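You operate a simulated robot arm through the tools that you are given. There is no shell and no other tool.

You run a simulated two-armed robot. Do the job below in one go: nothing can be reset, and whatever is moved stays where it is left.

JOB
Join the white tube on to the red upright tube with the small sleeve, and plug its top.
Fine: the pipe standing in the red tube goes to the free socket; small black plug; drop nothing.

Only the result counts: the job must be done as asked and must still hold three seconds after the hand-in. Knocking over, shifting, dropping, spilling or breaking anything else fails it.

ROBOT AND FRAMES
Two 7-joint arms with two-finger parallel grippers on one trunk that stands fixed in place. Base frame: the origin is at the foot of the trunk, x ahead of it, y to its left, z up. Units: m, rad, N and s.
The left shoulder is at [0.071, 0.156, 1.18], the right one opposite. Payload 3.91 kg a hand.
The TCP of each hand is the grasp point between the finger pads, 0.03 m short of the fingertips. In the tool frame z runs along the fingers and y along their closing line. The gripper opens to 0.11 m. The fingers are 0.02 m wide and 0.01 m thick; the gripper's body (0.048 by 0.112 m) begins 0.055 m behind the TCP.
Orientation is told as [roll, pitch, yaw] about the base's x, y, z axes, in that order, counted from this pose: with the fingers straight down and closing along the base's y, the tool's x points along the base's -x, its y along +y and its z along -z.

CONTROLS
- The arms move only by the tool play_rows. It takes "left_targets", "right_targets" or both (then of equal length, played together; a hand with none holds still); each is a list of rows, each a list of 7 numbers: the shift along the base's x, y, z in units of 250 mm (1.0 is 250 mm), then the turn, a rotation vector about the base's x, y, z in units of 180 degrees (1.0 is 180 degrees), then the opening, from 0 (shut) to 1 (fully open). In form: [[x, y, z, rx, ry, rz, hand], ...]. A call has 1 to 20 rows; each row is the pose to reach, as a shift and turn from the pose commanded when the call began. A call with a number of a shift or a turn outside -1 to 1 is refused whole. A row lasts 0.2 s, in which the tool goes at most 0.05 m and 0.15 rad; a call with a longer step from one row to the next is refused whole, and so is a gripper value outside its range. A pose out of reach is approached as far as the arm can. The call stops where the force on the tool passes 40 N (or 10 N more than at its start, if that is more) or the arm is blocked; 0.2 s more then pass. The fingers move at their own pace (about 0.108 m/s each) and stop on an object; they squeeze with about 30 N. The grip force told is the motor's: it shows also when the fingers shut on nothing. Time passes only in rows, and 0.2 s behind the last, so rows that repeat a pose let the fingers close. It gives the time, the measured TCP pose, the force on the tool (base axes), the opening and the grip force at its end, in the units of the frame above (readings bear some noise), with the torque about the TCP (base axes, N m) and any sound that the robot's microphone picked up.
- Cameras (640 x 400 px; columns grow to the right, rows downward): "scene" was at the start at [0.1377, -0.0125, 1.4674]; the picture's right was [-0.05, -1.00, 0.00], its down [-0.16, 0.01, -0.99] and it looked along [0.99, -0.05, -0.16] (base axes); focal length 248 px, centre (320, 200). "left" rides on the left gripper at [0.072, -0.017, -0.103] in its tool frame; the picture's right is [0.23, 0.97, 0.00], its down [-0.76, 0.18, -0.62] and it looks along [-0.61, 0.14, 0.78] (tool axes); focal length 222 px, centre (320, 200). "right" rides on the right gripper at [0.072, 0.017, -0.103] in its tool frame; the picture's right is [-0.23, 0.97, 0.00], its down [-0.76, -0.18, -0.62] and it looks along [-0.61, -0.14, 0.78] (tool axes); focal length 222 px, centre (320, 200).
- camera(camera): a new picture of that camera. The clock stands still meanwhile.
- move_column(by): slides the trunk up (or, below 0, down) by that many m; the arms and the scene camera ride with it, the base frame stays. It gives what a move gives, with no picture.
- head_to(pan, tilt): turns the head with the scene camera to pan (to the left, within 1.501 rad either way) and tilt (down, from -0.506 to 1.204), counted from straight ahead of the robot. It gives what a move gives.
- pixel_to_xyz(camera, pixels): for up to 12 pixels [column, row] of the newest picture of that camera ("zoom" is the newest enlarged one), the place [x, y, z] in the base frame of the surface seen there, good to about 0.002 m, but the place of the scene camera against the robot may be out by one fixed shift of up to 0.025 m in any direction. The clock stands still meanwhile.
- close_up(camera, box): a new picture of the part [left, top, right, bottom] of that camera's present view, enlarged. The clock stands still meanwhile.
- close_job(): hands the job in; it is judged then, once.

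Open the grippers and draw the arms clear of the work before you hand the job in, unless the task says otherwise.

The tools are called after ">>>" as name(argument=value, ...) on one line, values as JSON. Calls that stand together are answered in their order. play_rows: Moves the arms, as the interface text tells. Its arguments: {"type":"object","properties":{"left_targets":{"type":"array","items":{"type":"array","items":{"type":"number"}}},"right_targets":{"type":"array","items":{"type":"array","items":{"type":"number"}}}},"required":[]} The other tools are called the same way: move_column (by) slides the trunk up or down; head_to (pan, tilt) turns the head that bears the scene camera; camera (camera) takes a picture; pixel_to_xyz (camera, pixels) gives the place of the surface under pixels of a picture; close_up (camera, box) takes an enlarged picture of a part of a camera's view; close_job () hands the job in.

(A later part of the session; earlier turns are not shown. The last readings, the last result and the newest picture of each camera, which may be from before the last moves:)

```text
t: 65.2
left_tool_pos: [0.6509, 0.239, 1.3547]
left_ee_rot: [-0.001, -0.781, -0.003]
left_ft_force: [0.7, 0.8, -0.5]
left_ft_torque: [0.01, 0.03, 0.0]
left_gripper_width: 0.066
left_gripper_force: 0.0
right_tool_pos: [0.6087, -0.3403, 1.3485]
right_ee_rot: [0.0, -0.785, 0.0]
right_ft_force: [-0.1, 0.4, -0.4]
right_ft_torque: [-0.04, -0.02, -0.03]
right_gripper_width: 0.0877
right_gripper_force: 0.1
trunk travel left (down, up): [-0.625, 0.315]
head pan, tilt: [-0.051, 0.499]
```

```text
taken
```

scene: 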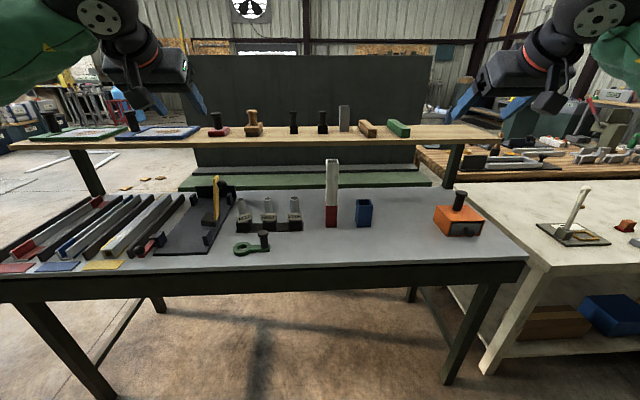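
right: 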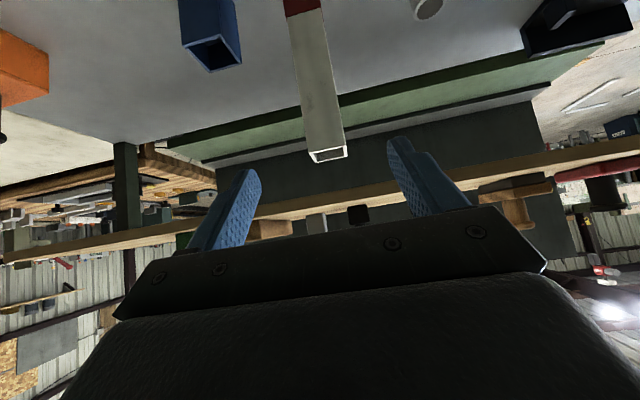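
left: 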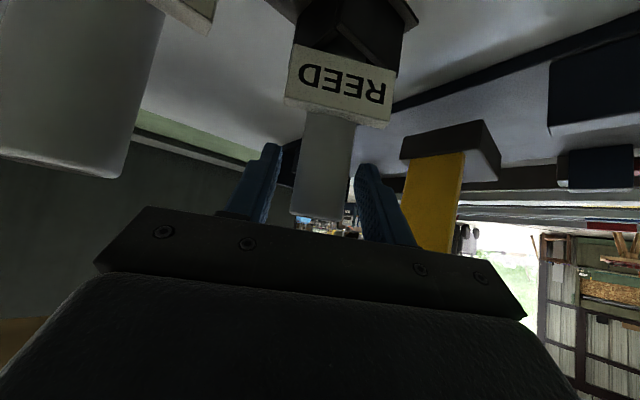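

Both arms are clear. I raise the trunk 0.15 m to bring the shoulders to the shelf's working height (also giving a better look down into the tube).

>>> move_column(by=0.15)

>>> close_up(camera="scene", box=[280, 150, 400, 270])

>>> camera(camera="scene")

```text
t: 67.0
left_tool_pos: [0.6502, 0.239, 1.5034]
left_ee_rot: [0.003, -0.785, -0.001]
left_ft_force: [-0.1, 0.0, -0.2]
left_ft_torque: [-0.03, -0.01, 0.01]
left_gripper_width: 0.0659
left_gripper_force: 0.0
right_tool_pos: [0.6093, -0.3407, 1.4985]
right_ee_rot: [-0.001, -0.786, -0.001]
right_ft_force: [-0.4, 1.0, 0.5]
right_ft_torque: [0.02, -0.01, 0.0]
right_gripper_width: 0.0881
right_gripper_force: 0.1
trunk travel left (down, up): [-0.775, 0.165]
head pan, tilt: [-0.051, 0.499]
```

```text
3.33 times, centred on (340, 210) of scene
```

zoom: 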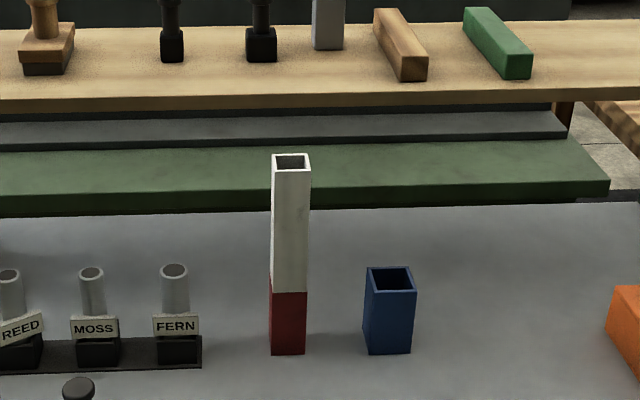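

```text
taken
```

scene: 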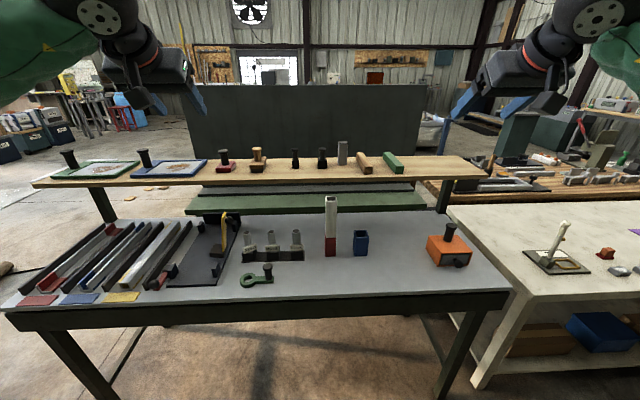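

Now the left hand: I move it forward over the desk toward the shelf at a safe height, pitching a further 15° (to 60°).

>>> play_rows(left_targets=[[0.1, -0.08, -0.02, 0, -0.03, 0, 0.6], [0.22, -0.18, -0.06, 0, -0.06, 0, 0.6], [0.34, -0.28, -0.1, 0, -0.0833, 0, 0.6], [0.46, -0.38, -0.15, 0, -0.0833, 0, 0.6], [0.58, -0.48, -0.2, 0, -0.0833, 0, 0.6], [0.72, -0.58, -0.25, 0, -0.0833, 0, 0.6], [0.86, -0.67, -0.3, 0, -0.0833, 0, 0.6], [1.0, -0.754, -0.36, 0, -0.0833, 0, 0.6], [1.0, -0.754, -0.36, 0, -0.0833, 0, 0.6]])

>>> camera(camera="left")

>>> camera(camera="scene")

```text
t: 69.0
left_tool_pos: [0.9008, 0.0511, 1.4161]
left_ee_rot: [-0.003, -1.048, 0.001]
left_ft_force: [-0.2, -0.3, 0.6]
left_ft_torque: [-0.03, -0.01, 0.0]
left_gripper_width: 0.0663
left_gripper_force: 0.0
right_tool_pos: [0.6087, -0.3402, 1.4994]
right_ee_rot: [-0.001, -0.786, 0.001]
right_ft_force: [0.5, 0.2, -0.3]
right_ft_torque: [-0.01, 0.04, 0.03]
right_gripper_width: 0.0881
right_gripper_force: 0.1
trunk travel left (down, up): [-0.775, 0.165]
head pan, tilt: [-0.051, 0.499]
```

```text
taken
```

left: 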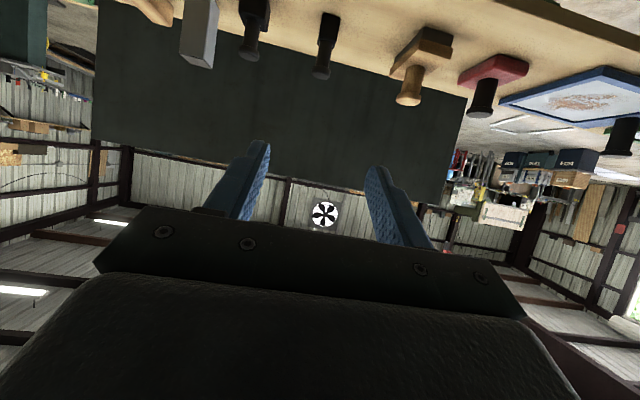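

```text
taken
```

scene: 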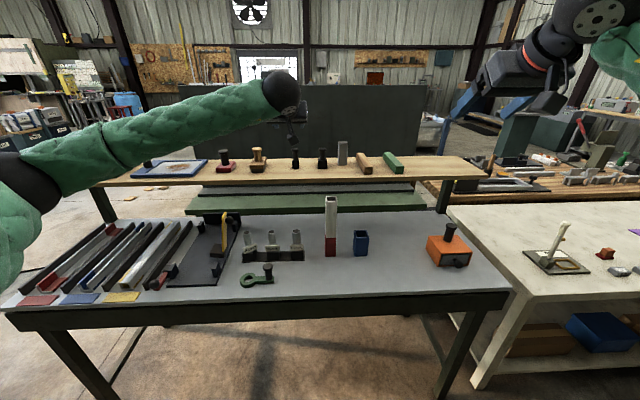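

The left camera sees the two plugs: the small one at (325,45), the larger at (253,28). I measure the small plug precisely.

>>> close_up(camera="left", box=[230, 0, 370, 90])

>>> pixel_to_xyz(camera="zoom", pixels=[[400, 70], [470, 70], [435, 90], [408, 170], [450, 170], [430, 190], [380, 310], [455, 320], [415, 300], [415, 330], [415, 345], [420, 245]])

```text
4.44 times, centred on (300, 45) of left
```

zoom: 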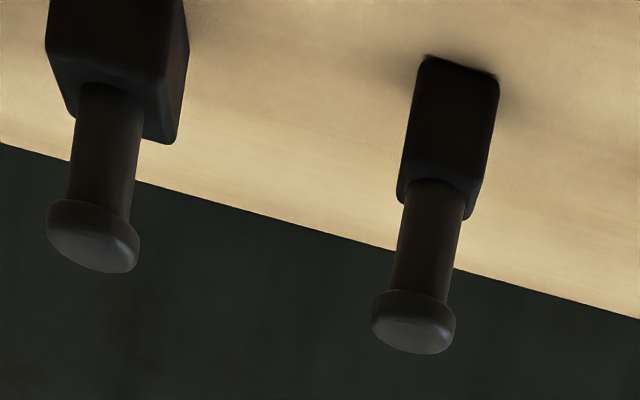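

```text
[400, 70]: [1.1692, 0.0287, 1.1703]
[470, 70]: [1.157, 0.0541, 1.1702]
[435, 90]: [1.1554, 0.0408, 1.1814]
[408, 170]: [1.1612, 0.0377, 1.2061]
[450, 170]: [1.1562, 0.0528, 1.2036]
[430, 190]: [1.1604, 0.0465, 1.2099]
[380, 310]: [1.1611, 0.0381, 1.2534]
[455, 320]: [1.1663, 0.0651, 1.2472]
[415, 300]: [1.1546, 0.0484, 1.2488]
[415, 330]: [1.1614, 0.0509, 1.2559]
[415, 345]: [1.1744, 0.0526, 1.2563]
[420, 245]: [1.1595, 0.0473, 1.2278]
```

Small plug: axis ≈(1.1705,0.0505), knob z 1.241-1.256 (Ø0.03), block 0.030 wide on the shelf at 1.170. I move to a standoff 0.1 m back along the tool axis and check that the arm reaches.

>>> play_rows(left_targets=[[0.12, 0, -0.07, 0, 0, 0, 0.6], [0.26, 0, -0.16, 0, 0, 0, 0.6], [0.4, 0, -0.26, 0, 0, 0, 0.6], [0.54, 0, -0.36, 0, 0, 0, 0.6], [0.66, -0.002, -0.43, 0, 0, 0, 0.6], [0.733, -0.002, -0.472, 0, 0, 0, 0.6], [0.733, -0.002, -0.472, 0, 0, 0, 0.6]])

>>> camera(camera="left")

>>> camera(camera="scene")

```text
t: 70.6
left_tool_pos: [1.0836, 0.049, 1.2965]
left_ee_rot: [0.001, -1.047, 0.001]
left_ft_force: [-0.9, -0.6, 1.1]
left_ft_torque: [0.01, -0.02, 0.01]
left_gripper_width: 0.0661
left_gripper_force: 0.1
right_tool_pos: [0.6085, -0.341, 1.4993]
right_ee_rot: [-0.001, -0.785, 0.0]
right_ft_force: [-0.3, 0.1, 0.2]
right_ft_torque: [0.02, -0.03, -0.02]
right_gripper_width: 0.0879
right_gripper_force: 0.0
trunk travel left (down, up): [-0.775, 0.165]
head pan, tilt: [-0.051, 0.499]
```

```text
taken
```

left: 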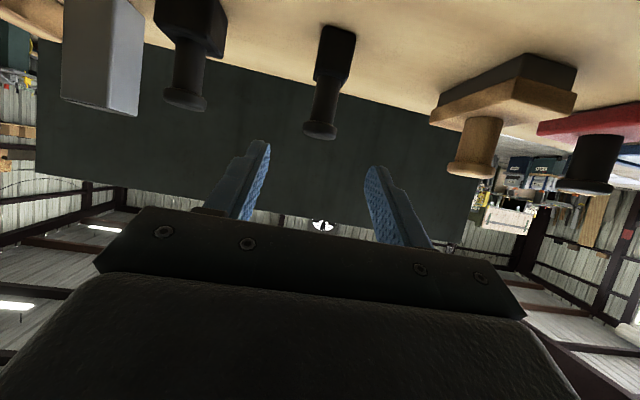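

```text
taken
```

scene: 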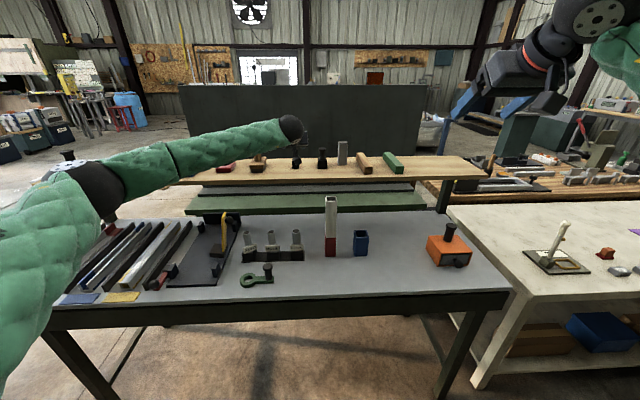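

The arm reaches the standoff as commanded. I check the elbow's position near (95,190) and the forearm near (150,160) against the left-hand shelf items.

>>> pixel_to_xyz(camera="scene", pixels=[[95, 190], [150, 160], [200, 150], [250, 138], [120, 170], [40, 250], [180, 172], [70, 158]])

>>> close_up(camera="left", box=[220, 0, 440, 160])

>>> pixel_to_xyz(camera="left", pixels=[[320, 127], [305, 127], [335, 127], [320, 137], [323, 100], [314, 100], [333, 100], [334, 45], [317, 45], [352, 45], [320, 132], [326, 80]])

```text
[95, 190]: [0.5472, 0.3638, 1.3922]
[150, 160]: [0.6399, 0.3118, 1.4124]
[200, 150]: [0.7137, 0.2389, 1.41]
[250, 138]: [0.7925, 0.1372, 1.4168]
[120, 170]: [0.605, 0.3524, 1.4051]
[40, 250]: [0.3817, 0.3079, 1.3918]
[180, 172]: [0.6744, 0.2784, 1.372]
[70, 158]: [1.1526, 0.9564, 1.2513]
```

```text
2.50 times, centred on (330, 80) of left
```

zoom: 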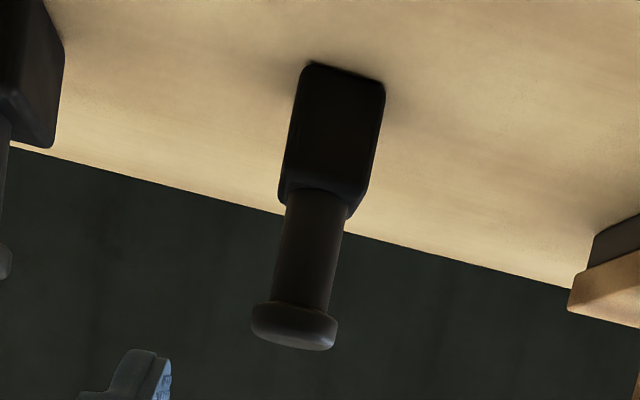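

```text
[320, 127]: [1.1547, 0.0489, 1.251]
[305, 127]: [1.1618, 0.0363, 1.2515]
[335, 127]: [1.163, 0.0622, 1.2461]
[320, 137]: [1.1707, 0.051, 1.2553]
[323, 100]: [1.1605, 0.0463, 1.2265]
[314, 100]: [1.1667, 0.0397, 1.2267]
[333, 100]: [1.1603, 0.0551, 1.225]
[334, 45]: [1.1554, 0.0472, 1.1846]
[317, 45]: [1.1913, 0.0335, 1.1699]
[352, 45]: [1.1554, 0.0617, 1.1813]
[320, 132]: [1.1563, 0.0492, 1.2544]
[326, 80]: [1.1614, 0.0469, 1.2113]
```

Elbow is high and clear (z≈1.39). Plug axis refined to ≈(1.170,0.050), knob z 1.241-1.256. I advance along the tool axis so that the pads straddle the knob.

>>> play_rows(left_targets=[[0.09, 0.002, -0.05, 0, 0, 0, 0.6], [0.18, 0.003, -0.1, 0, 0, 0, 0.6], [0.27, 0.004, -0.15, 0, 0, 0, 0.6], [0.346, 0.004, -0.195, 0, 0, 0, 0.6], [0.346, 0.004, -0.195, 0, 0, 0, 0.6]])

>>> camera(camera="left")

>>> close_up(camera="scene", box=[250, 100, 350, 180])

```text
t: 71.8
left_tool_pos: [1.1699, 0.0496, 1.2472]
left_ee_rot: [0.001, -1.047, -0.001]
left_ft_force: [-0.2, -0.6, 0.8]
left_ft_torque: [0.01, 0.01, 0.02]
left_gripper_width: 0.0658
left_gripper_force: 0.1
right_tool_pos: [0.6083, -0.3403, 1.5009]
right_ee_rot: [0.0, -0.787, 0.0]
right_ft_force: [0.3, -0.1, -0.2]
right_ft_torque: [-0.02, 0.02, 0.04]
right_gripper_width: 0.0883
right_gripper_force: 0.0
trunk travel left (down, up): [-0.775, 0.165]
head pan, tilt: [-0.051, 0.499]
```

```text
taken
```

left: 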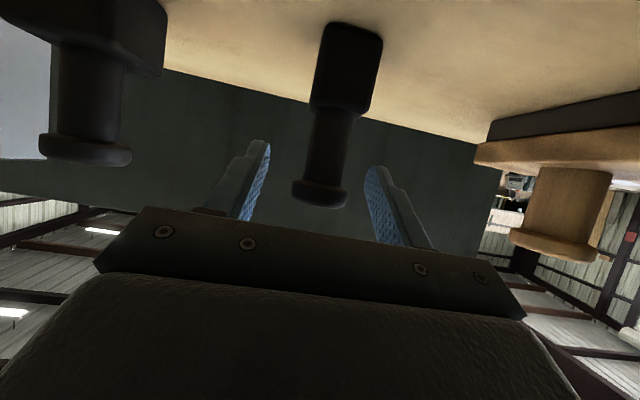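

```text
5.00 times, centred on (300, 140) of scene
```

zoom: 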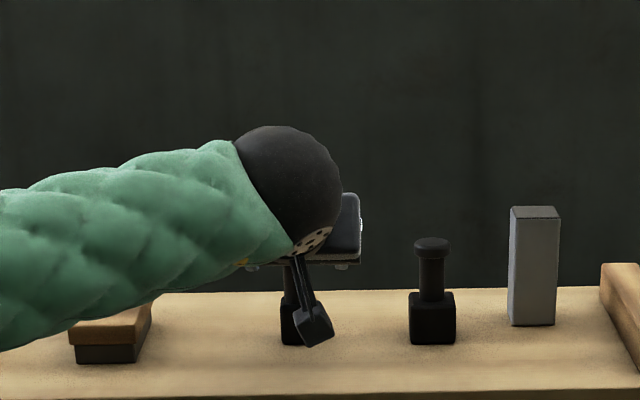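

The knob (320,190) sits centred between the pads. I shut the fingers.

>>> play_rows(left_targets=[[0, 0, 0, 0, 0, 0, 0.45], [0, 0, 0, 0, 0, 0, 0.32], [0, 0, 0, 0, 0, 0, 0.0], [0, 0, 0, 0, 0, 0, 0.0], [0, 0, 0, 0, 0, 0, 0.0]])

>>> close_up(camera="left", box=[180, 0, 460, 260])

```text
t: 73.0
left_tool_pos: [1.1709, 0.0491, 1.2477]
left_ee_rot: [0.001, -1.048, 0.001]
left_ft_force: [-0.9, 0.0, 0.6]
left_ft_torque: [0.04, 0.03, 0.0]
left_gripper_width: 0.0247
left_gripper_force: 30.4
right_tool_pos: [0.6091, -0.3415, 1.4994]
right_ee_rot: [0.0, -0.785, 0.0]
right_ft_force: [0.1, 0.7, -0.4]
right_ft_torque: [-0.01, -0.01, 0.01]
right_gripper_width: 0.0877
right_gripper_force: 0.1
trunk travel left (down, up): [-0.775, 0.165]
head pan, tilt: [-0.051, 0.499]
```

```text
1.54 times, centred on (320, 130) of left
```

zoom: 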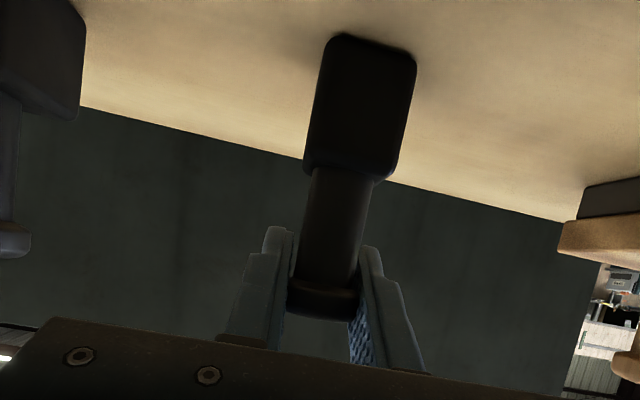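

Gripped at 0.0247 with 30 N. I lift slowly 25 mm and look whether the plug hangs straight.

>>> play_rows(left_targets=[[0, 0, 0.016, 0, 0, 0, 0], [0, 0, 0.036, 0, 0, 0, 0], [0, 0, 0.06, 0, 0, 0, 0], [0, 0, 0.1, 0, 0, 0, 0], [0, 0, 0.1, 0, 0, 0, 0]])

>>> close_up(camera="left", box=[180, 0, 460, 260])

>>> close_up(camera="scene", box=[250, 100, 350, 180])

```text
t: 74.2
left_tool_pos: [1.1715, 0.0507, 1.2709]
left_ee_rot: [-0.001, -1.045, 0.0]
left_ft_force: [-0.5, -0.7, -0.2]
left_ft_torque: [0.0, 0.0, 0.01]
left_gripper_width: 0.0244
left_gripper_force: 30.3
right_tool_pos: [0.6094, -0.3393, 1.4994]
right_ee_rot: [0.0, -0.785, 0.0]
right_ft_force: [-0.2, 0.0, 1.3]
right_ft_torque: [0.01, -0.02, 0.02]
right_gripper_width: 0.0878
right_gripper_force: 0.1
trunk travel left (down, up): [-0.775, 0.165]
head pan, tilt: [-0.051, 0.499]
```

```text
1.54 times, centred on (320, 130) of left
```

zoom: 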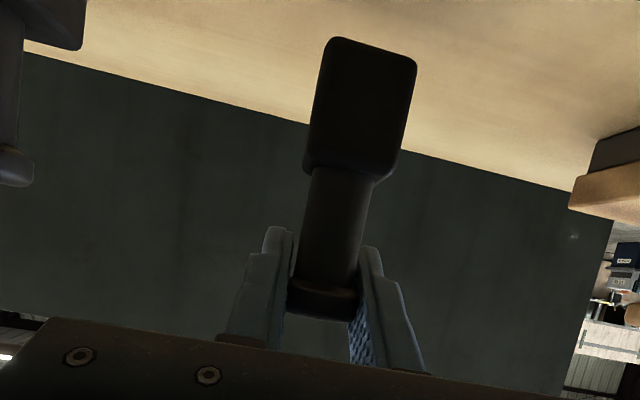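

```text
5.00 times, centred on (300, 140) of scene
```

zoom: 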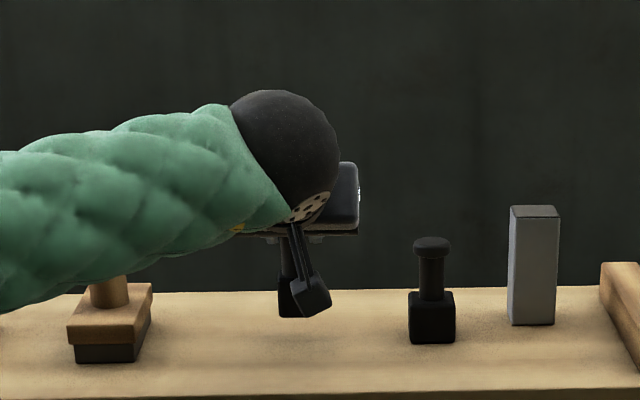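

The plug is held steadily (unchanged in the hand view). I raise it a little more, then carry it back and right to above the white tube.

>>> play_rows(left_targets=[[0, 0, 0.06, 0, 0, 0, 0], [-0.04, 0, 0.14, 0, 0, 0, 0], [-0.14, -0.02, 0.16, 0, 0, 0, 0], [-0.26, -0.08, 0.16, 0, 0, 0, 0], [-0.38, -0.18, 0.16, 0, 0, 0, 0], [-0.5, -0.28, 0.16, 0, 0, 0, 0], [-0.62, -0.39, 0.16, 0, 0, 0, 0], [-0.73, -0.49, 0.16, 0, 0, 0, 0], [-0.805, -0.558, 0.16, 0, 0, 0, 0], [-0.805, -0.558, 0.16, 0, 0, 0, 0]])

>>> camera(camera="left")

>>> camera(camera="scene")

```text
t: 76.4
left_tool_pos: [0.9675, -0.0881, 1.3117]
left_ee_rot: [0.0, -1.047, 0.001]
left_ft_force: [0.9, 0.6, 0.3]
left_ft_torque: [-0.01, 0.02, -0.01]
left_gripper_width: 0.0245
left_gripper_force: 30.2
right_tool_pos: [0.6104, -0.3403, 1.4989]
right_ee_rot: [0.001, -0.785, 0.0]
right_ft_force: [0.2, 0.4, 0.1]
right_ft_torque: [0.01, -0.01, -0.02]
right_gripper_width: 0.088
right_gripper_force: 0.0
trunk travel left (down, up): [-0.775, 0.165]
head pan, tilt: [-0.051, 0.499]
```

```text
taken
```

left: 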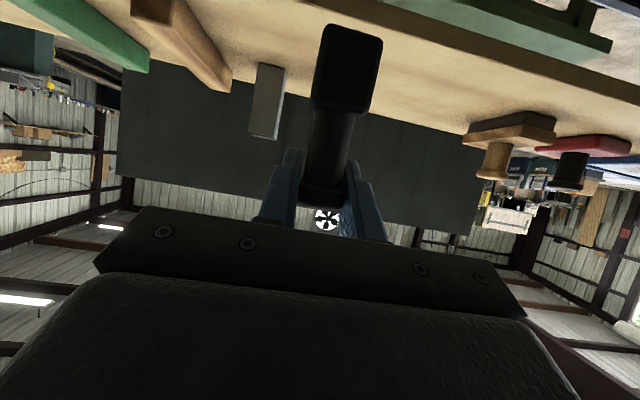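

```text
taken
```

scene: 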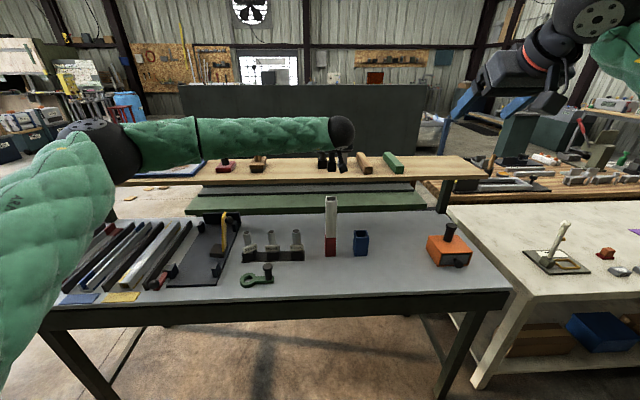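

The plug hangs above the tube near (330,160) in the scene. I bring the right hand (empty) to a lookout at about (0.75,−0.36,1.45) with its camera looking down, to check the tube's inside and the alignment.

>>> play_rows(right_targets=[[0.1, 0, 0, 0, 0.04, 0, 0.8], [0.2, 0, -0.03, 0, 0.08, 0, 0.8], [0.3, -0.02, -0.07, 0, 0.12, 0, 0.8], [0.4, -0.04, -0.1, 0, 0.16, 0, 0.8], [0.5, -0.06, -0.14, 0, 0.2, 0, 0.8], [0.56, -0.08, -0.18, 0, 0.24, 0, 0.8], [0.56, -0.08, -0.2, 0, 0.25, 0, 0.8], [0.56, -0.08, -0.2, 0, 0.25, 0, 0.8]])

>>> camera(camera="right")

>>> close_up(camera="scene", box=[290, 130, 370, 220])

```text
t: 78.2
left_tool_pos: [0.9679, -0.0892, 1.3128]
left_ee_rot: [-0.001, -1.048, 0.0]
left_ft_force: [-0.6, 0.2, -0.7]
left_ft_torque: [-0.01, -0.01, -0.01]
left_gripper_width: 0.0242
left_gripper_force: 30.2
right_tool_pos: [0.7493, -0.3592, 1.449]
right_ee_rot: [0.0, 0.001, 0.001]
right_ft_force: [0.6, 0.6, 0.3]
right_ft_torque: [0.04, -0.01, 0.0]
right_gripper_width: 0.088
right_gripper_force: 0.0
trunk travel left (down, up): [-0.775, 0.165]
head pan, tilt: [-0.051, 0.499]
```

```text
taken
```

right: 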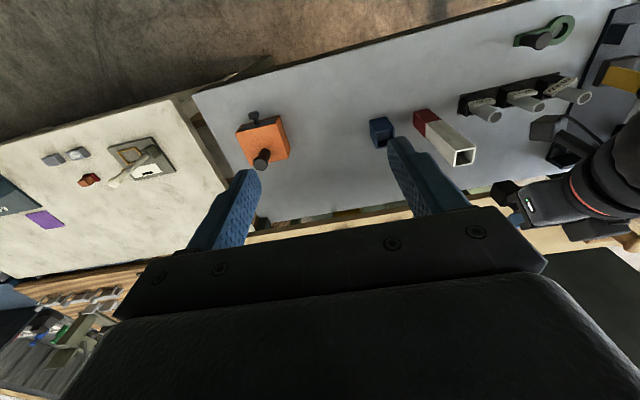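

```text
4.44 times, centred on (330, 175) of scene
```

zoom: 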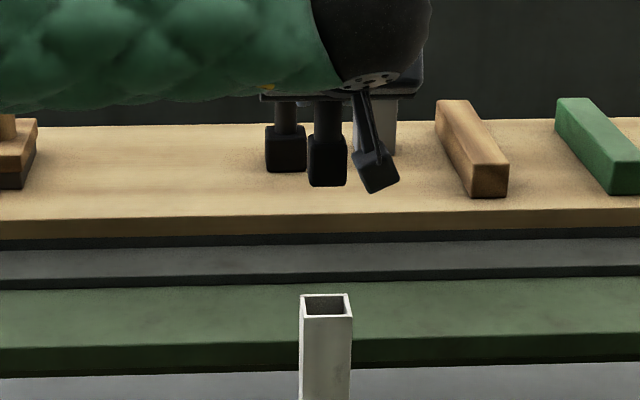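

The right camera sees the tube top at (465,157) and the plug near (505,190). I enlarge that region.

>>> close_up(camera="right", box=[440, 135, 540, 235])

>>> pixel_to_xyz(camera="zoom", pixels=[[195, 85], [180, 80], [200, 95], [210, 100], [175, 100], [185, 95]])

>>> close_up(camera="right", box=[448, 142, 482, 170])

```text
4.00 times, centred on (490, 185) of right
```

zoom: 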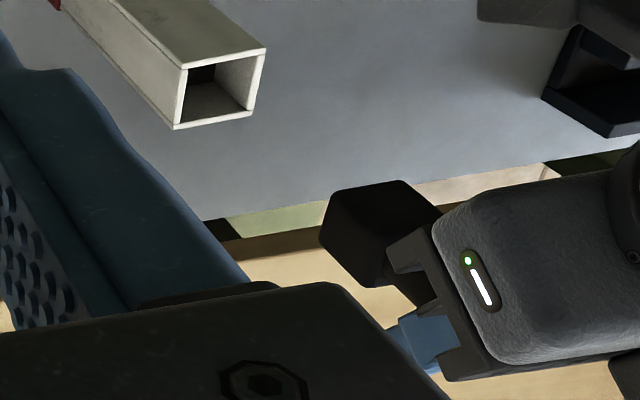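

```text
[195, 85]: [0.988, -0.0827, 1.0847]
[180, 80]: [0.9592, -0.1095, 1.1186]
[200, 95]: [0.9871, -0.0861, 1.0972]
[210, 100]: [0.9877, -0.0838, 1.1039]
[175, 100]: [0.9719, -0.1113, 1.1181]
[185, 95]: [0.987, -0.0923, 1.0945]
```

```text
14.29 times, centred on (465, 156) of right
```

zoom: 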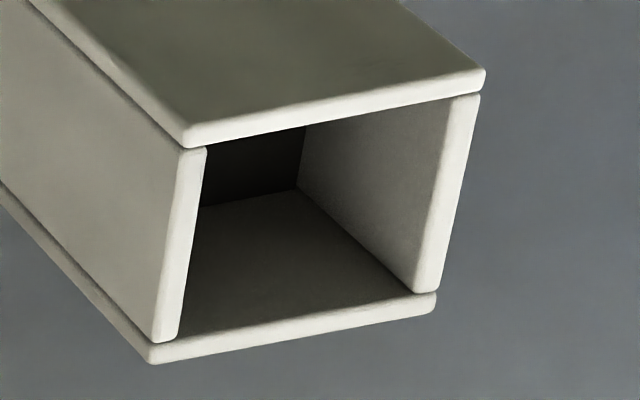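

Inside the white tube a dark inner floor is visible at zoom (250,165). I query its depth and the rim corners.

>>> pixel_to_xyz(camera="zoom", pixels=[[250, 165], [280, 150], [225, 190], [296, 185], [210, 200], [300, 195], [190, 140], [480, 80], [475, 100], [432, 295], [152, 355], [160, 335]])

>>> pixel_to_xyz(camera="zoom", pixels=[[195, 240], [185, 320], [310, 135], [470, 110], [420, 285], [440, 110], [200, 160], [350, 220], [300, 310], [330, 110], [300, 330], [180, 250]])

```text
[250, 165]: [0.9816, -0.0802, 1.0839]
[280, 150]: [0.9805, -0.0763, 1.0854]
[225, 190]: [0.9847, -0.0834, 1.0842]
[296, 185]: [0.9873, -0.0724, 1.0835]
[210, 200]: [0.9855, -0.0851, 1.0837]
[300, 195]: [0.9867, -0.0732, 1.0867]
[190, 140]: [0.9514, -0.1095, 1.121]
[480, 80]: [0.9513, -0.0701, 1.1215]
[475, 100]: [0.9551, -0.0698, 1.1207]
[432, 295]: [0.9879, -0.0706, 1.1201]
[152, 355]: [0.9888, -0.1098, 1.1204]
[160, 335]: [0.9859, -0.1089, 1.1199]
```

```text
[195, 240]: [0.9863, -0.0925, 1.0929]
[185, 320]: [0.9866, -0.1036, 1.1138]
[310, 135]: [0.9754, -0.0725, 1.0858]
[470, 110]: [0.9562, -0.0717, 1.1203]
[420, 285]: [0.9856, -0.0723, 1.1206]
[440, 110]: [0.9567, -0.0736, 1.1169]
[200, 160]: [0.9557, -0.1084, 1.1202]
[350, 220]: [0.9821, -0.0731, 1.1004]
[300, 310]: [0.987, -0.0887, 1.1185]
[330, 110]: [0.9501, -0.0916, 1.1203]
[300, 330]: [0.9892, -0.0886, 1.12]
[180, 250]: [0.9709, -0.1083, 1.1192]
```

The tube has an inner floor at z≈1.084, 36 mm below its rim – just right for the 35 mm plug block. Inner opening centre ≈(0.970,−0.090), 0.034 wide. I lower the plug to ~17 mm above the rim with a small xy correction.

>>> play_rows(left_targets=[[0.011, -0.008, -0.08, 0, 0, 0, 0], [0.011, -0.008, -0.18, 0, 0, 0, 0], [0.011, -0.008, -0.28, 0, 0, 0, 0], [0.011, -0.008, -0.35, 0, 0, 0, 0], [0.011, -0.008, -0.388, 0, 0, 0, 0], [0.011, -0.008, -0.388, 0, 0, 0, 0]])

>>> camera(camera="right")

>>> close_up(camera="right", box=[440, 130, 520, 180])

>>> close_up(camera="scene", box=[305, 165, 355, 215])

```text
t: 79.6
left_tool_pos: [0.9725, -0.0908, 1.2157]
left_ee_rot: [0.0, -1.047, 0.001]
left_ft_force: [0.1, 0.3, -0.8]
left_ft_torque: [0.0, 0.0, -0.02]
left_gripper_width: 0.0244
left_gripper_force: 29.9
right_tool_pos: [0.7483, -0.3599, 1.4488]
right_ee_rot: [0.001, 0.0, -0.001]
right_ft_force: [0.0, 0.1, 0.8]
right_ft_torque: [-0.01, 0.03, 0.01]
right_gripper_width: 0.0881
right_gripper_force: 0.0
trunk travel left (down, up): [-0.775, 0.165]
head pan, tilt: [-0.051, 0.499]
```

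```text
taken
```

right: 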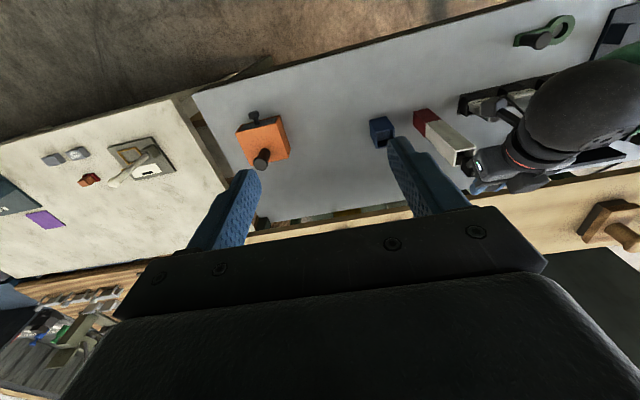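

```text
8.00 times, centred on (480, 155) of right
```

zoom: 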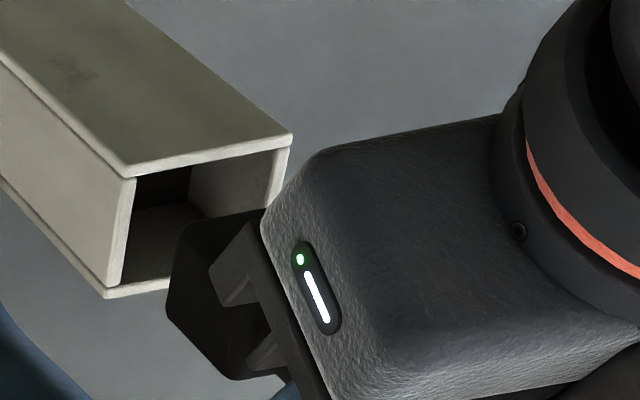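

```text
8.00 times, centred on (330, 190) of scene
```

zoom: 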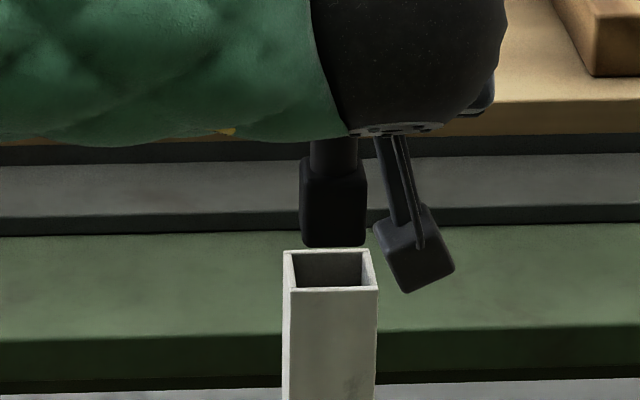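

Both views show the block just above and behind the rim in projection. I query block and rim edges in the scene enlargement.

>>> pixel_to_xyz(camera="zoom", pixels=[[306, 235], [362, 238], [334, 240], [306, 200], [363, 200], [334, 185], [288, 290], [375, 290], [332, 290], [286, 253], [366, 252], [330, 252]])

>>> close_up(camera="right", box=[440, 130, 520, 180])

>>> pixel_to_xyz(camera="zoom", pixels=[[178, 260], [170, 300], [190, 230], [215, 230], [205, 270], [225, 360], [200, 325], [200, 220], [240, 215], [210, 300], [127, 165], [288, 140]])

```text
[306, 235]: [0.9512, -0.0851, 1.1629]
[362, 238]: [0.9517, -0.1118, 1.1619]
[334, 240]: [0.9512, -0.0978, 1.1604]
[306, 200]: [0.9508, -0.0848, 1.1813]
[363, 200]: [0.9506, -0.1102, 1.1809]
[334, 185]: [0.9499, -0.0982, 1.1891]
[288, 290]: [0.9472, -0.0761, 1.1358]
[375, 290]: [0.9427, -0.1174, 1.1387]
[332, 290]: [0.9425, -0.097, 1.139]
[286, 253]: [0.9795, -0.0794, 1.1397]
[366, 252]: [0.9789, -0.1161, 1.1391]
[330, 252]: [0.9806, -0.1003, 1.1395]
```

```text
8.00 times, centred on (480, 155) of right
```

zoom: 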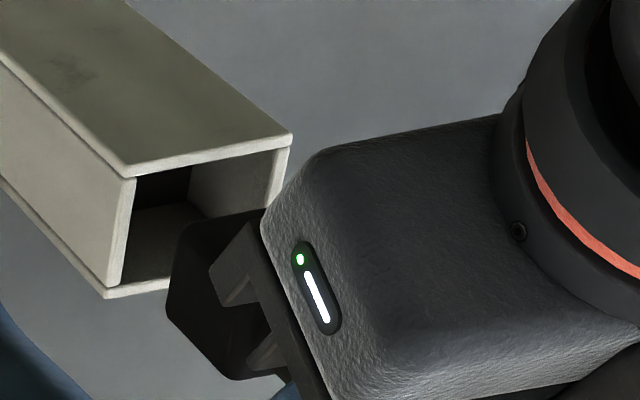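

```text
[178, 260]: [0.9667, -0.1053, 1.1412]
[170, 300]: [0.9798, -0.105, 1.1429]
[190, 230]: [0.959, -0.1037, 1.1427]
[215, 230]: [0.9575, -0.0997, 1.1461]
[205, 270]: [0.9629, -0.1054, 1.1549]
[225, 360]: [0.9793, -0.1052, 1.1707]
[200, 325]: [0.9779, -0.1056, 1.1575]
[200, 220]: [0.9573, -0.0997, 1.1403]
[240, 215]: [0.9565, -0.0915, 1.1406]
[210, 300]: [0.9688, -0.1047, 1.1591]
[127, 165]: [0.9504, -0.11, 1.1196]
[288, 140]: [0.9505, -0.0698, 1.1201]
```

Right camera: block front face x≈0.957, −y face y≈−0.1053 against inner walls at 0.953 and −0.107; so I need about −2.4 mm in x and +1 mm in y. I apply this and lower to ~4 mm above the rim.

>>> play_rows(left_targets=[[-0.0096, 0.004, 0, 0, 0, 0, 0], [-0.0096, 0.004, -0.03, 0, 0, 0, 0], [-0.0096, 0.004, -0.056, 0, 0, 0, 0], [-0.0096, 0.004, -0.056, 0, 0, 0, 0]])

>>> close_up(camera="right", box=[445, 135, 485, 165])

>>> close_up(camera="scene", box=[315, 180, 350, 215])

```text
t: 80.6
left_tool_pos: [0.9694, -0.0887, 1.2015]
left_ee_rot: [-0.001, -1.048, 0.001]
left_ft_force: [-0.1, 0.5, -1.2]
left_ft_torque: [0.0, 0.02, -0.01]
left_gripper_width: 0.0245
left_gripper_force: 30.1
right_tool_pos: [0.7477, -0.3609, 1.4498]
right_ee_rot: [0.0, 0.0, 0.0]
right_ft_force: [0.1, 0.2, 1.0]
right_ft_torque: [-0.01, -0.01, 0.02]
right_gripper_width: 0.0879
right_gripper_force: 0.1
trunk travel left (down, up): [-0.775, 0.165]
head pan, tilt: [-0.051, 0.499]
```

```text
13.33 times, centred on (465, 150) of right
```

zoom: 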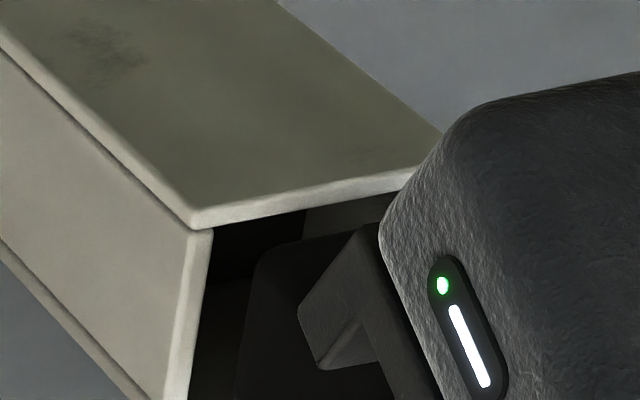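

```text
11.43 times, centred on (332, 198) of scene
```

zoom: 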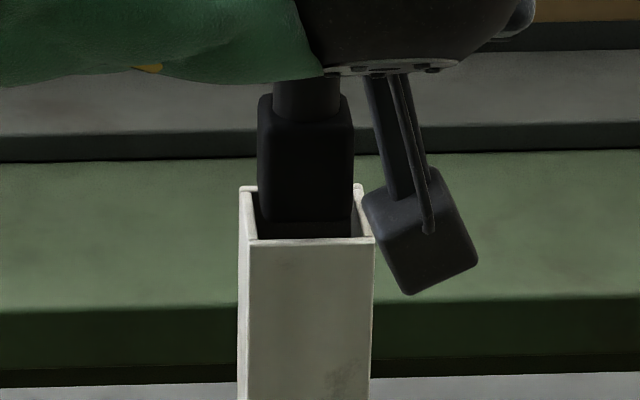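

I query the block's faces in both newest views to confirm centring at this height.

>>> pixel_to_xyz(camera="zoom", pixels=[[264, 200], [348, 200], [306, 215], [306, 232], [254, 242], [370, 242], [311, 242], [246, 190], [357, 188], [250, 215], [361, 215], [306, 130]])

>>> close_up(camera="right", box=[445, 135, 485, 165])

>>> pixel_to_xyz(camera="zoom", pixels=[[245, 340], [250, 300], [270, 270], [260, 330], [300, 250], [330, 240], [240, 380], [200, 225], [205, 250], [190, 370], [260, 230], [360, 215]])

```text
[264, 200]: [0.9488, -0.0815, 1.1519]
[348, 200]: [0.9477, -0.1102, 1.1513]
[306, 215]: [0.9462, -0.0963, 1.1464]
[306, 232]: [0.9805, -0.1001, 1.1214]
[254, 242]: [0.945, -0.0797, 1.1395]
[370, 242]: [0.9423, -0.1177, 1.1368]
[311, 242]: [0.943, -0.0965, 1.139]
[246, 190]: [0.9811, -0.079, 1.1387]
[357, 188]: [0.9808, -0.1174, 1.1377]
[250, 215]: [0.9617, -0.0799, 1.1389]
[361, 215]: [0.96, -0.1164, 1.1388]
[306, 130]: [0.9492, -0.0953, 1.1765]
```

```text
13.33 times, centred on (465, 150) of right
```

zoom: 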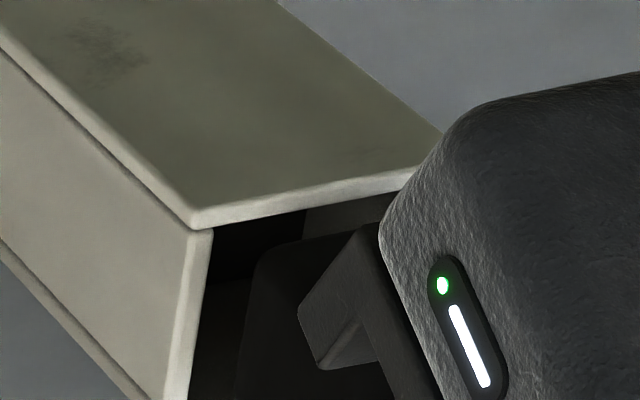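

```text
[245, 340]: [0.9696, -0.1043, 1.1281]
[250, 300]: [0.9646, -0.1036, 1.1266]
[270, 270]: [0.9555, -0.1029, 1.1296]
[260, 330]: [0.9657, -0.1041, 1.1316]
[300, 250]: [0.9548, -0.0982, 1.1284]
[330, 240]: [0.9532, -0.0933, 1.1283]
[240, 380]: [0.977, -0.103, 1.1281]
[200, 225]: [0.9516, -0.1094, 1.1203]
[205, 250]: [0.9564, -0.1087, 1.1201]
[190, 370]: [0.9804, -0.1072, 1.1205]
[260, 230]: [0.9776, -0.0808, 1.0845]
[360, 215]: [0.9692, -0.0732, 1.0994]
```

The block needs about +0.7 mm in x and −1.2 mm in y. I apply this and lower gently into the tube's mouth in 2 mm steps.

>>> play_rows(left_targets=[[0.003, -0.005, 0, 0, 0, 0, 0], [0.003, -0.005, -0.008, 0, 0, 0, 0], [0.003, -0.005, -0.016, 0, 0, 0, 0], [0.003, -0.005, -0.024, 0, 0, 0, 0], [0.003, -0.005, -0.032, 0, 0, 0, 0], [0.003, -0.005, -0.04, 0, 0, 0, 0], [0.003, -0.005, -0.04, 0, 0, 0, 0]])

>>> close_up(camera="scene", box=[315, 180, 350, 215])

>>> close_up(camera="right", box=[445, 135, 485, 165])

```text
t: 82.2
left_tool_pos: [0.9704, -0.091, 1.1901]
left_ee_rot: [-0.001, -1.047, 0.0]
left_ft_force: [-1.0, -0.2, -0.3]
left_ft_torque: [0.01, -0.02, 0.04]
left_gripper_width: 0.0249
left_gripper_force: 29.9
right_tool_pos: [0.7484, -0.3581, 1.45]
right_ee_rot: [0.0, 0.002, 0.0]
right_ft_force: [0.1, 0.1, 0.1]
right_ft_torque: [0.01, -0.01, -0.02]
right_gripper_width: 0.0881
right_gripper_force: 0.1
trunk travel left (down, up): [-0.775, 0.165]
head pan, tilt: [-0.051, 0.499]
```

```text
11.43 times, centred on (332, 198) of scene
```

zoom: 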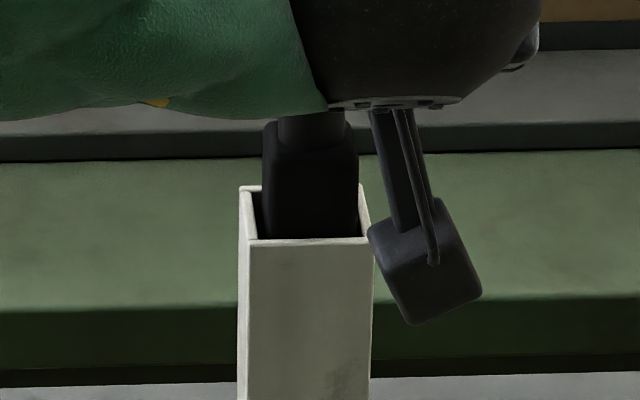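

```text
13.33 times, centred on (465, 150) of right
```

zoom: 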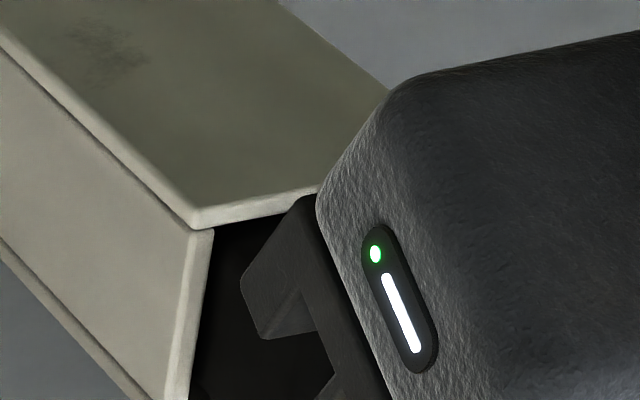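

The block is ~7 mm inside without force. I keep lowering 24 mm more in 3 mm steps.

>>> play_rows(left_targets=[[0, 0, -0.012, 0, 0, 0, 0], [0, 0, -0.024, 0, 0, 0, 0], [0, 0, -0.036, 0, 0, 0, 0], [0, 0, -0.048, 0, 0, 0, 0], [0, 0, -0.06, 0, 0, 0, 0], [0, 0, -0.072, 0, 0, 0, 0], [0, 0, -0.084, 0, 0, 0, 0], [0, 0, -0.094, 0, 0, 0, 0], [0, 0, -0.094, 0, 0, 0, 0]])

>>> close_up(camera="scene", box=[305, 175, 355, 225])

>>> close_up(camera="right", box=[440, 130, 500, 170])

```text
t: 84.2
left_tool_pos: [0.9696, -0.0895, 1.1669]
left_ee_rot: [0.001, -1.048, -0.002]
left_ft_force: [0.1, 0.1, -0.9]
left_ft_torque: [-0.02, -0.02, 0.01]
left_gripper_width: 0.0248
left_gripper_force: 30.1
right_tool_pos: [0.7486, -0.3596, 1.4498]
right_ee_rot: [-0.001, 0.0, -0.001]
right_ft_force: [-0.4, -0.8, 0.1]
right_ft_torque: [0.0, -0.04, -0.01]
right_gripper_width: 0.0882
right_gripper_force: 0.0
trunk travel left (down, up): [-0.775, 0.165]
head pan, tilt: [-0.051, 0.499]
```

```text
8.00 times, centred on (330, 200) of scene
```

zoom: 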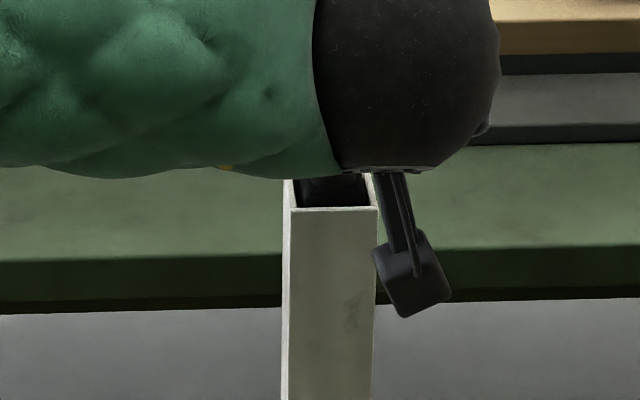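

```text
10.00 times, centred on (470, 150) of right
```

zoom: 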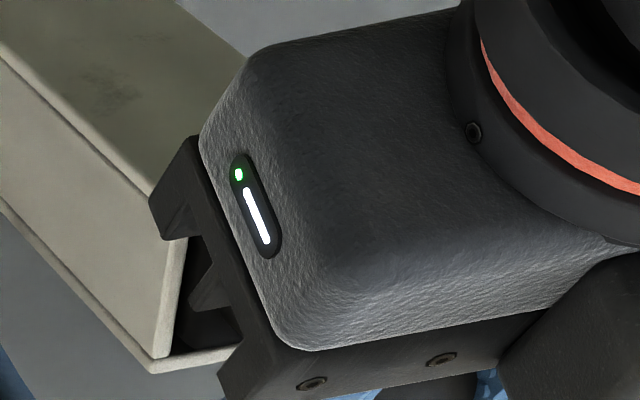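

Still free; about 5 mm to the inner floor. I step down 1.25 mm at a time.

>>> play_rows(left_targets=[[0, 0, -0.005, 0, 0, 0, 0], [0, 0, -0.01, 0, 0, 0, 0], [0, 0, -0.015, 0, 0, 0, 0], [0, 0, -0.02, 0, 0, 0, 0], [0, 0, -0.02, 0, 0, 0, 0]])

```text
t: 85.4
left_tool_pos: [0.9694, -0.0911, 1.163]
left_ee_rot: [0.0, -1.047, -0.001]
left_ft_force: [0.7, 0.2, -0.8]
left_ft_torque: [-0.04, -0.02, -0.01]
left_gripper_width: 0.0245
left_gripper_force: 30.1
right_tool_pos: [0.7492, -0.3596, 1.449]
right_ee_rot: [0.0, 0.001, 0.0]
right_ft_force: [-0.2, 0.7, -0.1]
right_ft_torque: [0.03, -0.01, -0.02]
right_gripper_width: 0.0881
right_gripper_force: 0.0
trunk travel left (down, up): [-0.775, 0.165]
head pan, tilt: [-0.051, 0.499]
```

>>> play_rows(left_targets=[[0, 0, -0.004, 0, 0, 0, 0], [0, 0, -0.008, 0, 0, 0, 0], [0, 0, -0.008, 0, 0, 0, 0]])

```text
t: 86.2
left_tool_pos: [0.971, -0.0909, 1.1628]
left_ee_rot: [0.0, -1.047, 0.002]
left_ft_force: [0.4, 0.2, 3.9]
left_ft_torque: [-0.06, -0.14, 0.0]
left_gripper_width: 0.0244
left_gripper_force: 30.0
right_tool_pos: [0.7489, -0.3601, 1.4508]
right_ee_rot: [-0.001, 0.0, -0.001]
right_ft_force: [0.1, 0.3, 0.2]
right_ft_torque: [0.02, 0.0, 0.02]
right_gripper_width: 0.088
right_gripper_force: 0.0
trunk travel left (down, up): [-0.775, 0.165]
head pan, tilt: [-0.051, 0.499]
```

Contact (≈4-5 N) at TCP z 1.163: the plug's block has reached the inner floor, as predicted. I release with a modest opening.

>>> play_rows(left_targets=[[0, 0, 0.004, 0, 0, 0, 0], [0, 0, 0.004, 0, 0, 0, 0.27], [0, 0, 0.004, 0, 0, 0, 0.36], [0, 0, 0.004, 0, 0, 0, 0.46], [0, 0, 0.004, 0, 0, 0, 0.5], [0, 0, 0.004, 0, 0, 0, 0.5]])

>>> close_up(camera="left", box=[180, 0, 460, 260])

>>> close_up(camera="scene", box=[305, 175, 355, 265])

```text
t: 87.6
left_tool_pos: [0.9699, -0.0914, 1.1622]
left_ee_rot: [-0.001, -1.046, 0.001]
left_ft_force: [1.0, 0.2, -0.1]
left_ft_torque: [-0.03, 0.02, -0.02]
left_gripper_width: 0.0549
left_gripper_force: 0.1
right_tool_pos: [0.7495, -0.3599, 1.4492]
right_ee_rot: [0.0, 0.002, 0.0]
right_ft_force: [0.5, -0.9, -0.1]
right_ft_torque: [-0.02, 0.0, 0.03]
right_gripper_width: 0.088
right_gripper_force: 0.2
trunk travel left (down, up): [-0.775, 0.165]
head pan, tilt: [-0.051, 0.499]
```

```text
1.54 times, centred on (320, 130) of left
```

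zoom: 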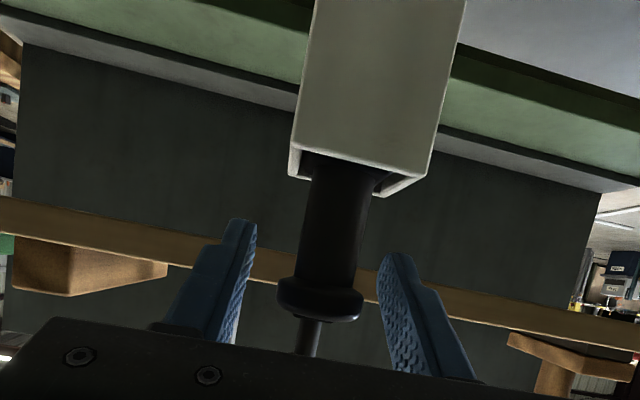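

```text
4.44 times, centred on (330, 220) of scene
```

zoom: 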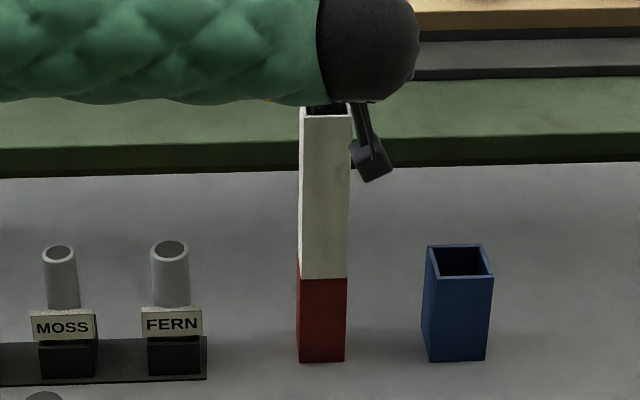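

The plug stands in the tube top, fingers free on both sides of the knob. I withdraw the left hand backwards along its axis.

>>> play_rows(left_targets=[[-0.05, 0, 0.03, 0, 0, 0, 0.5], [-0.12, 0, 0.07, 0, 0, 0, 0.5], [-0.22, 0, 0.127, 0, 0, 0, 0.5], [-0.34, 0, 0.2, 0, 0, 0, 0.5], [-0.48, 0.02, 0.28, 0, 0, 0, 0.5], [-0.62, 0.06, 0.38, 0, 0, 0, 0.5], [-0.74, 0.14, 0.48, 0, 0, 0, 0.5], [-0.86, 0.26, 0.56, 0, 0, 0, 0.5], [-0.96, 0.4, 0.64, 0, 0, 0, 0.5], [-0.96, 0.4, 0.64, 0, 0, 0, 0.5]])

>>> camera(camera="scene")

>>> close_up(camera="scene", box=[295, 160, 375, 270])

>>> close_up(camera="right", box=[400, 80, 500, 180])

```text
t: 89.8
left_tool_pos: [0.7305, 0.0085, 1.3229]
left_ee_rot: [0.002, -1.045, -0.001]
left_ft_force: [0.8, -0.6, -0.2]
left_ft_torque: [0.03, 0.01, 0.0]
left_gripper_width: 0.0547
left_gripper_force: 0.1
right_tool_pos: [0.7496, -0.3604, 1.4479]
right_ee_rot: [0.002, 0.002, 0.0]
right_ft_force: [0.1, -0.4, 0.5]
right_ft_torque: [0.04, 0.01, 0.02]
right_gripper_width: 0.0881
right_gripper_force: 0.0
trunk travel left (down, up): [-0.775, 0.165]
head pan, tilt: [-0.051, 0.499]
```

```text
taken
```

scene: 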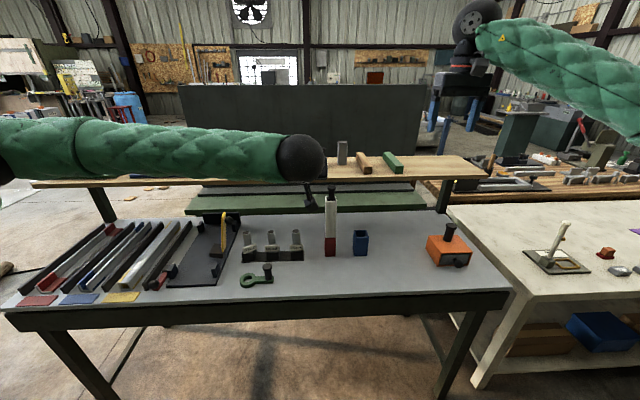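

```text
3.64 times, centred on (335, 215) of scene
```

zoom: 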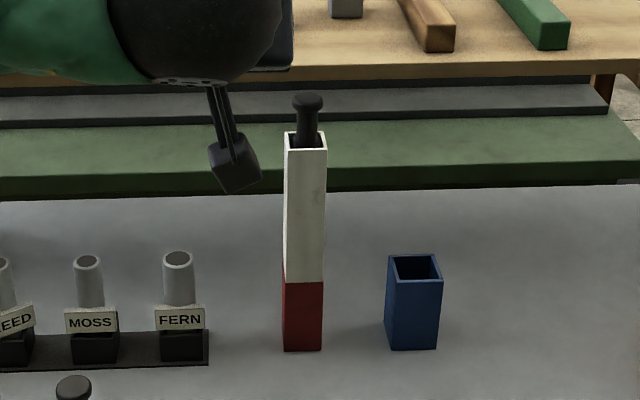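

```text
4.00 times, centred on (450, 130) of right
```

zoom: 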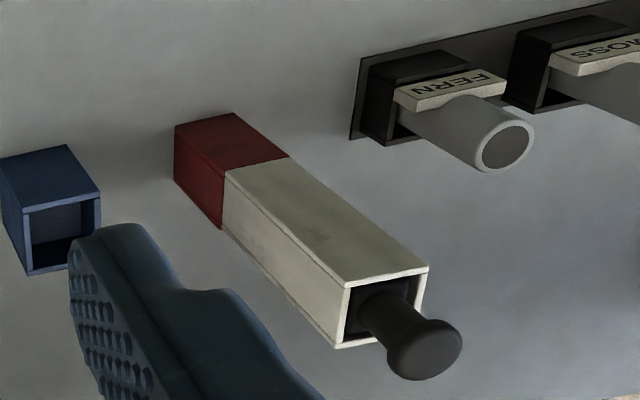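

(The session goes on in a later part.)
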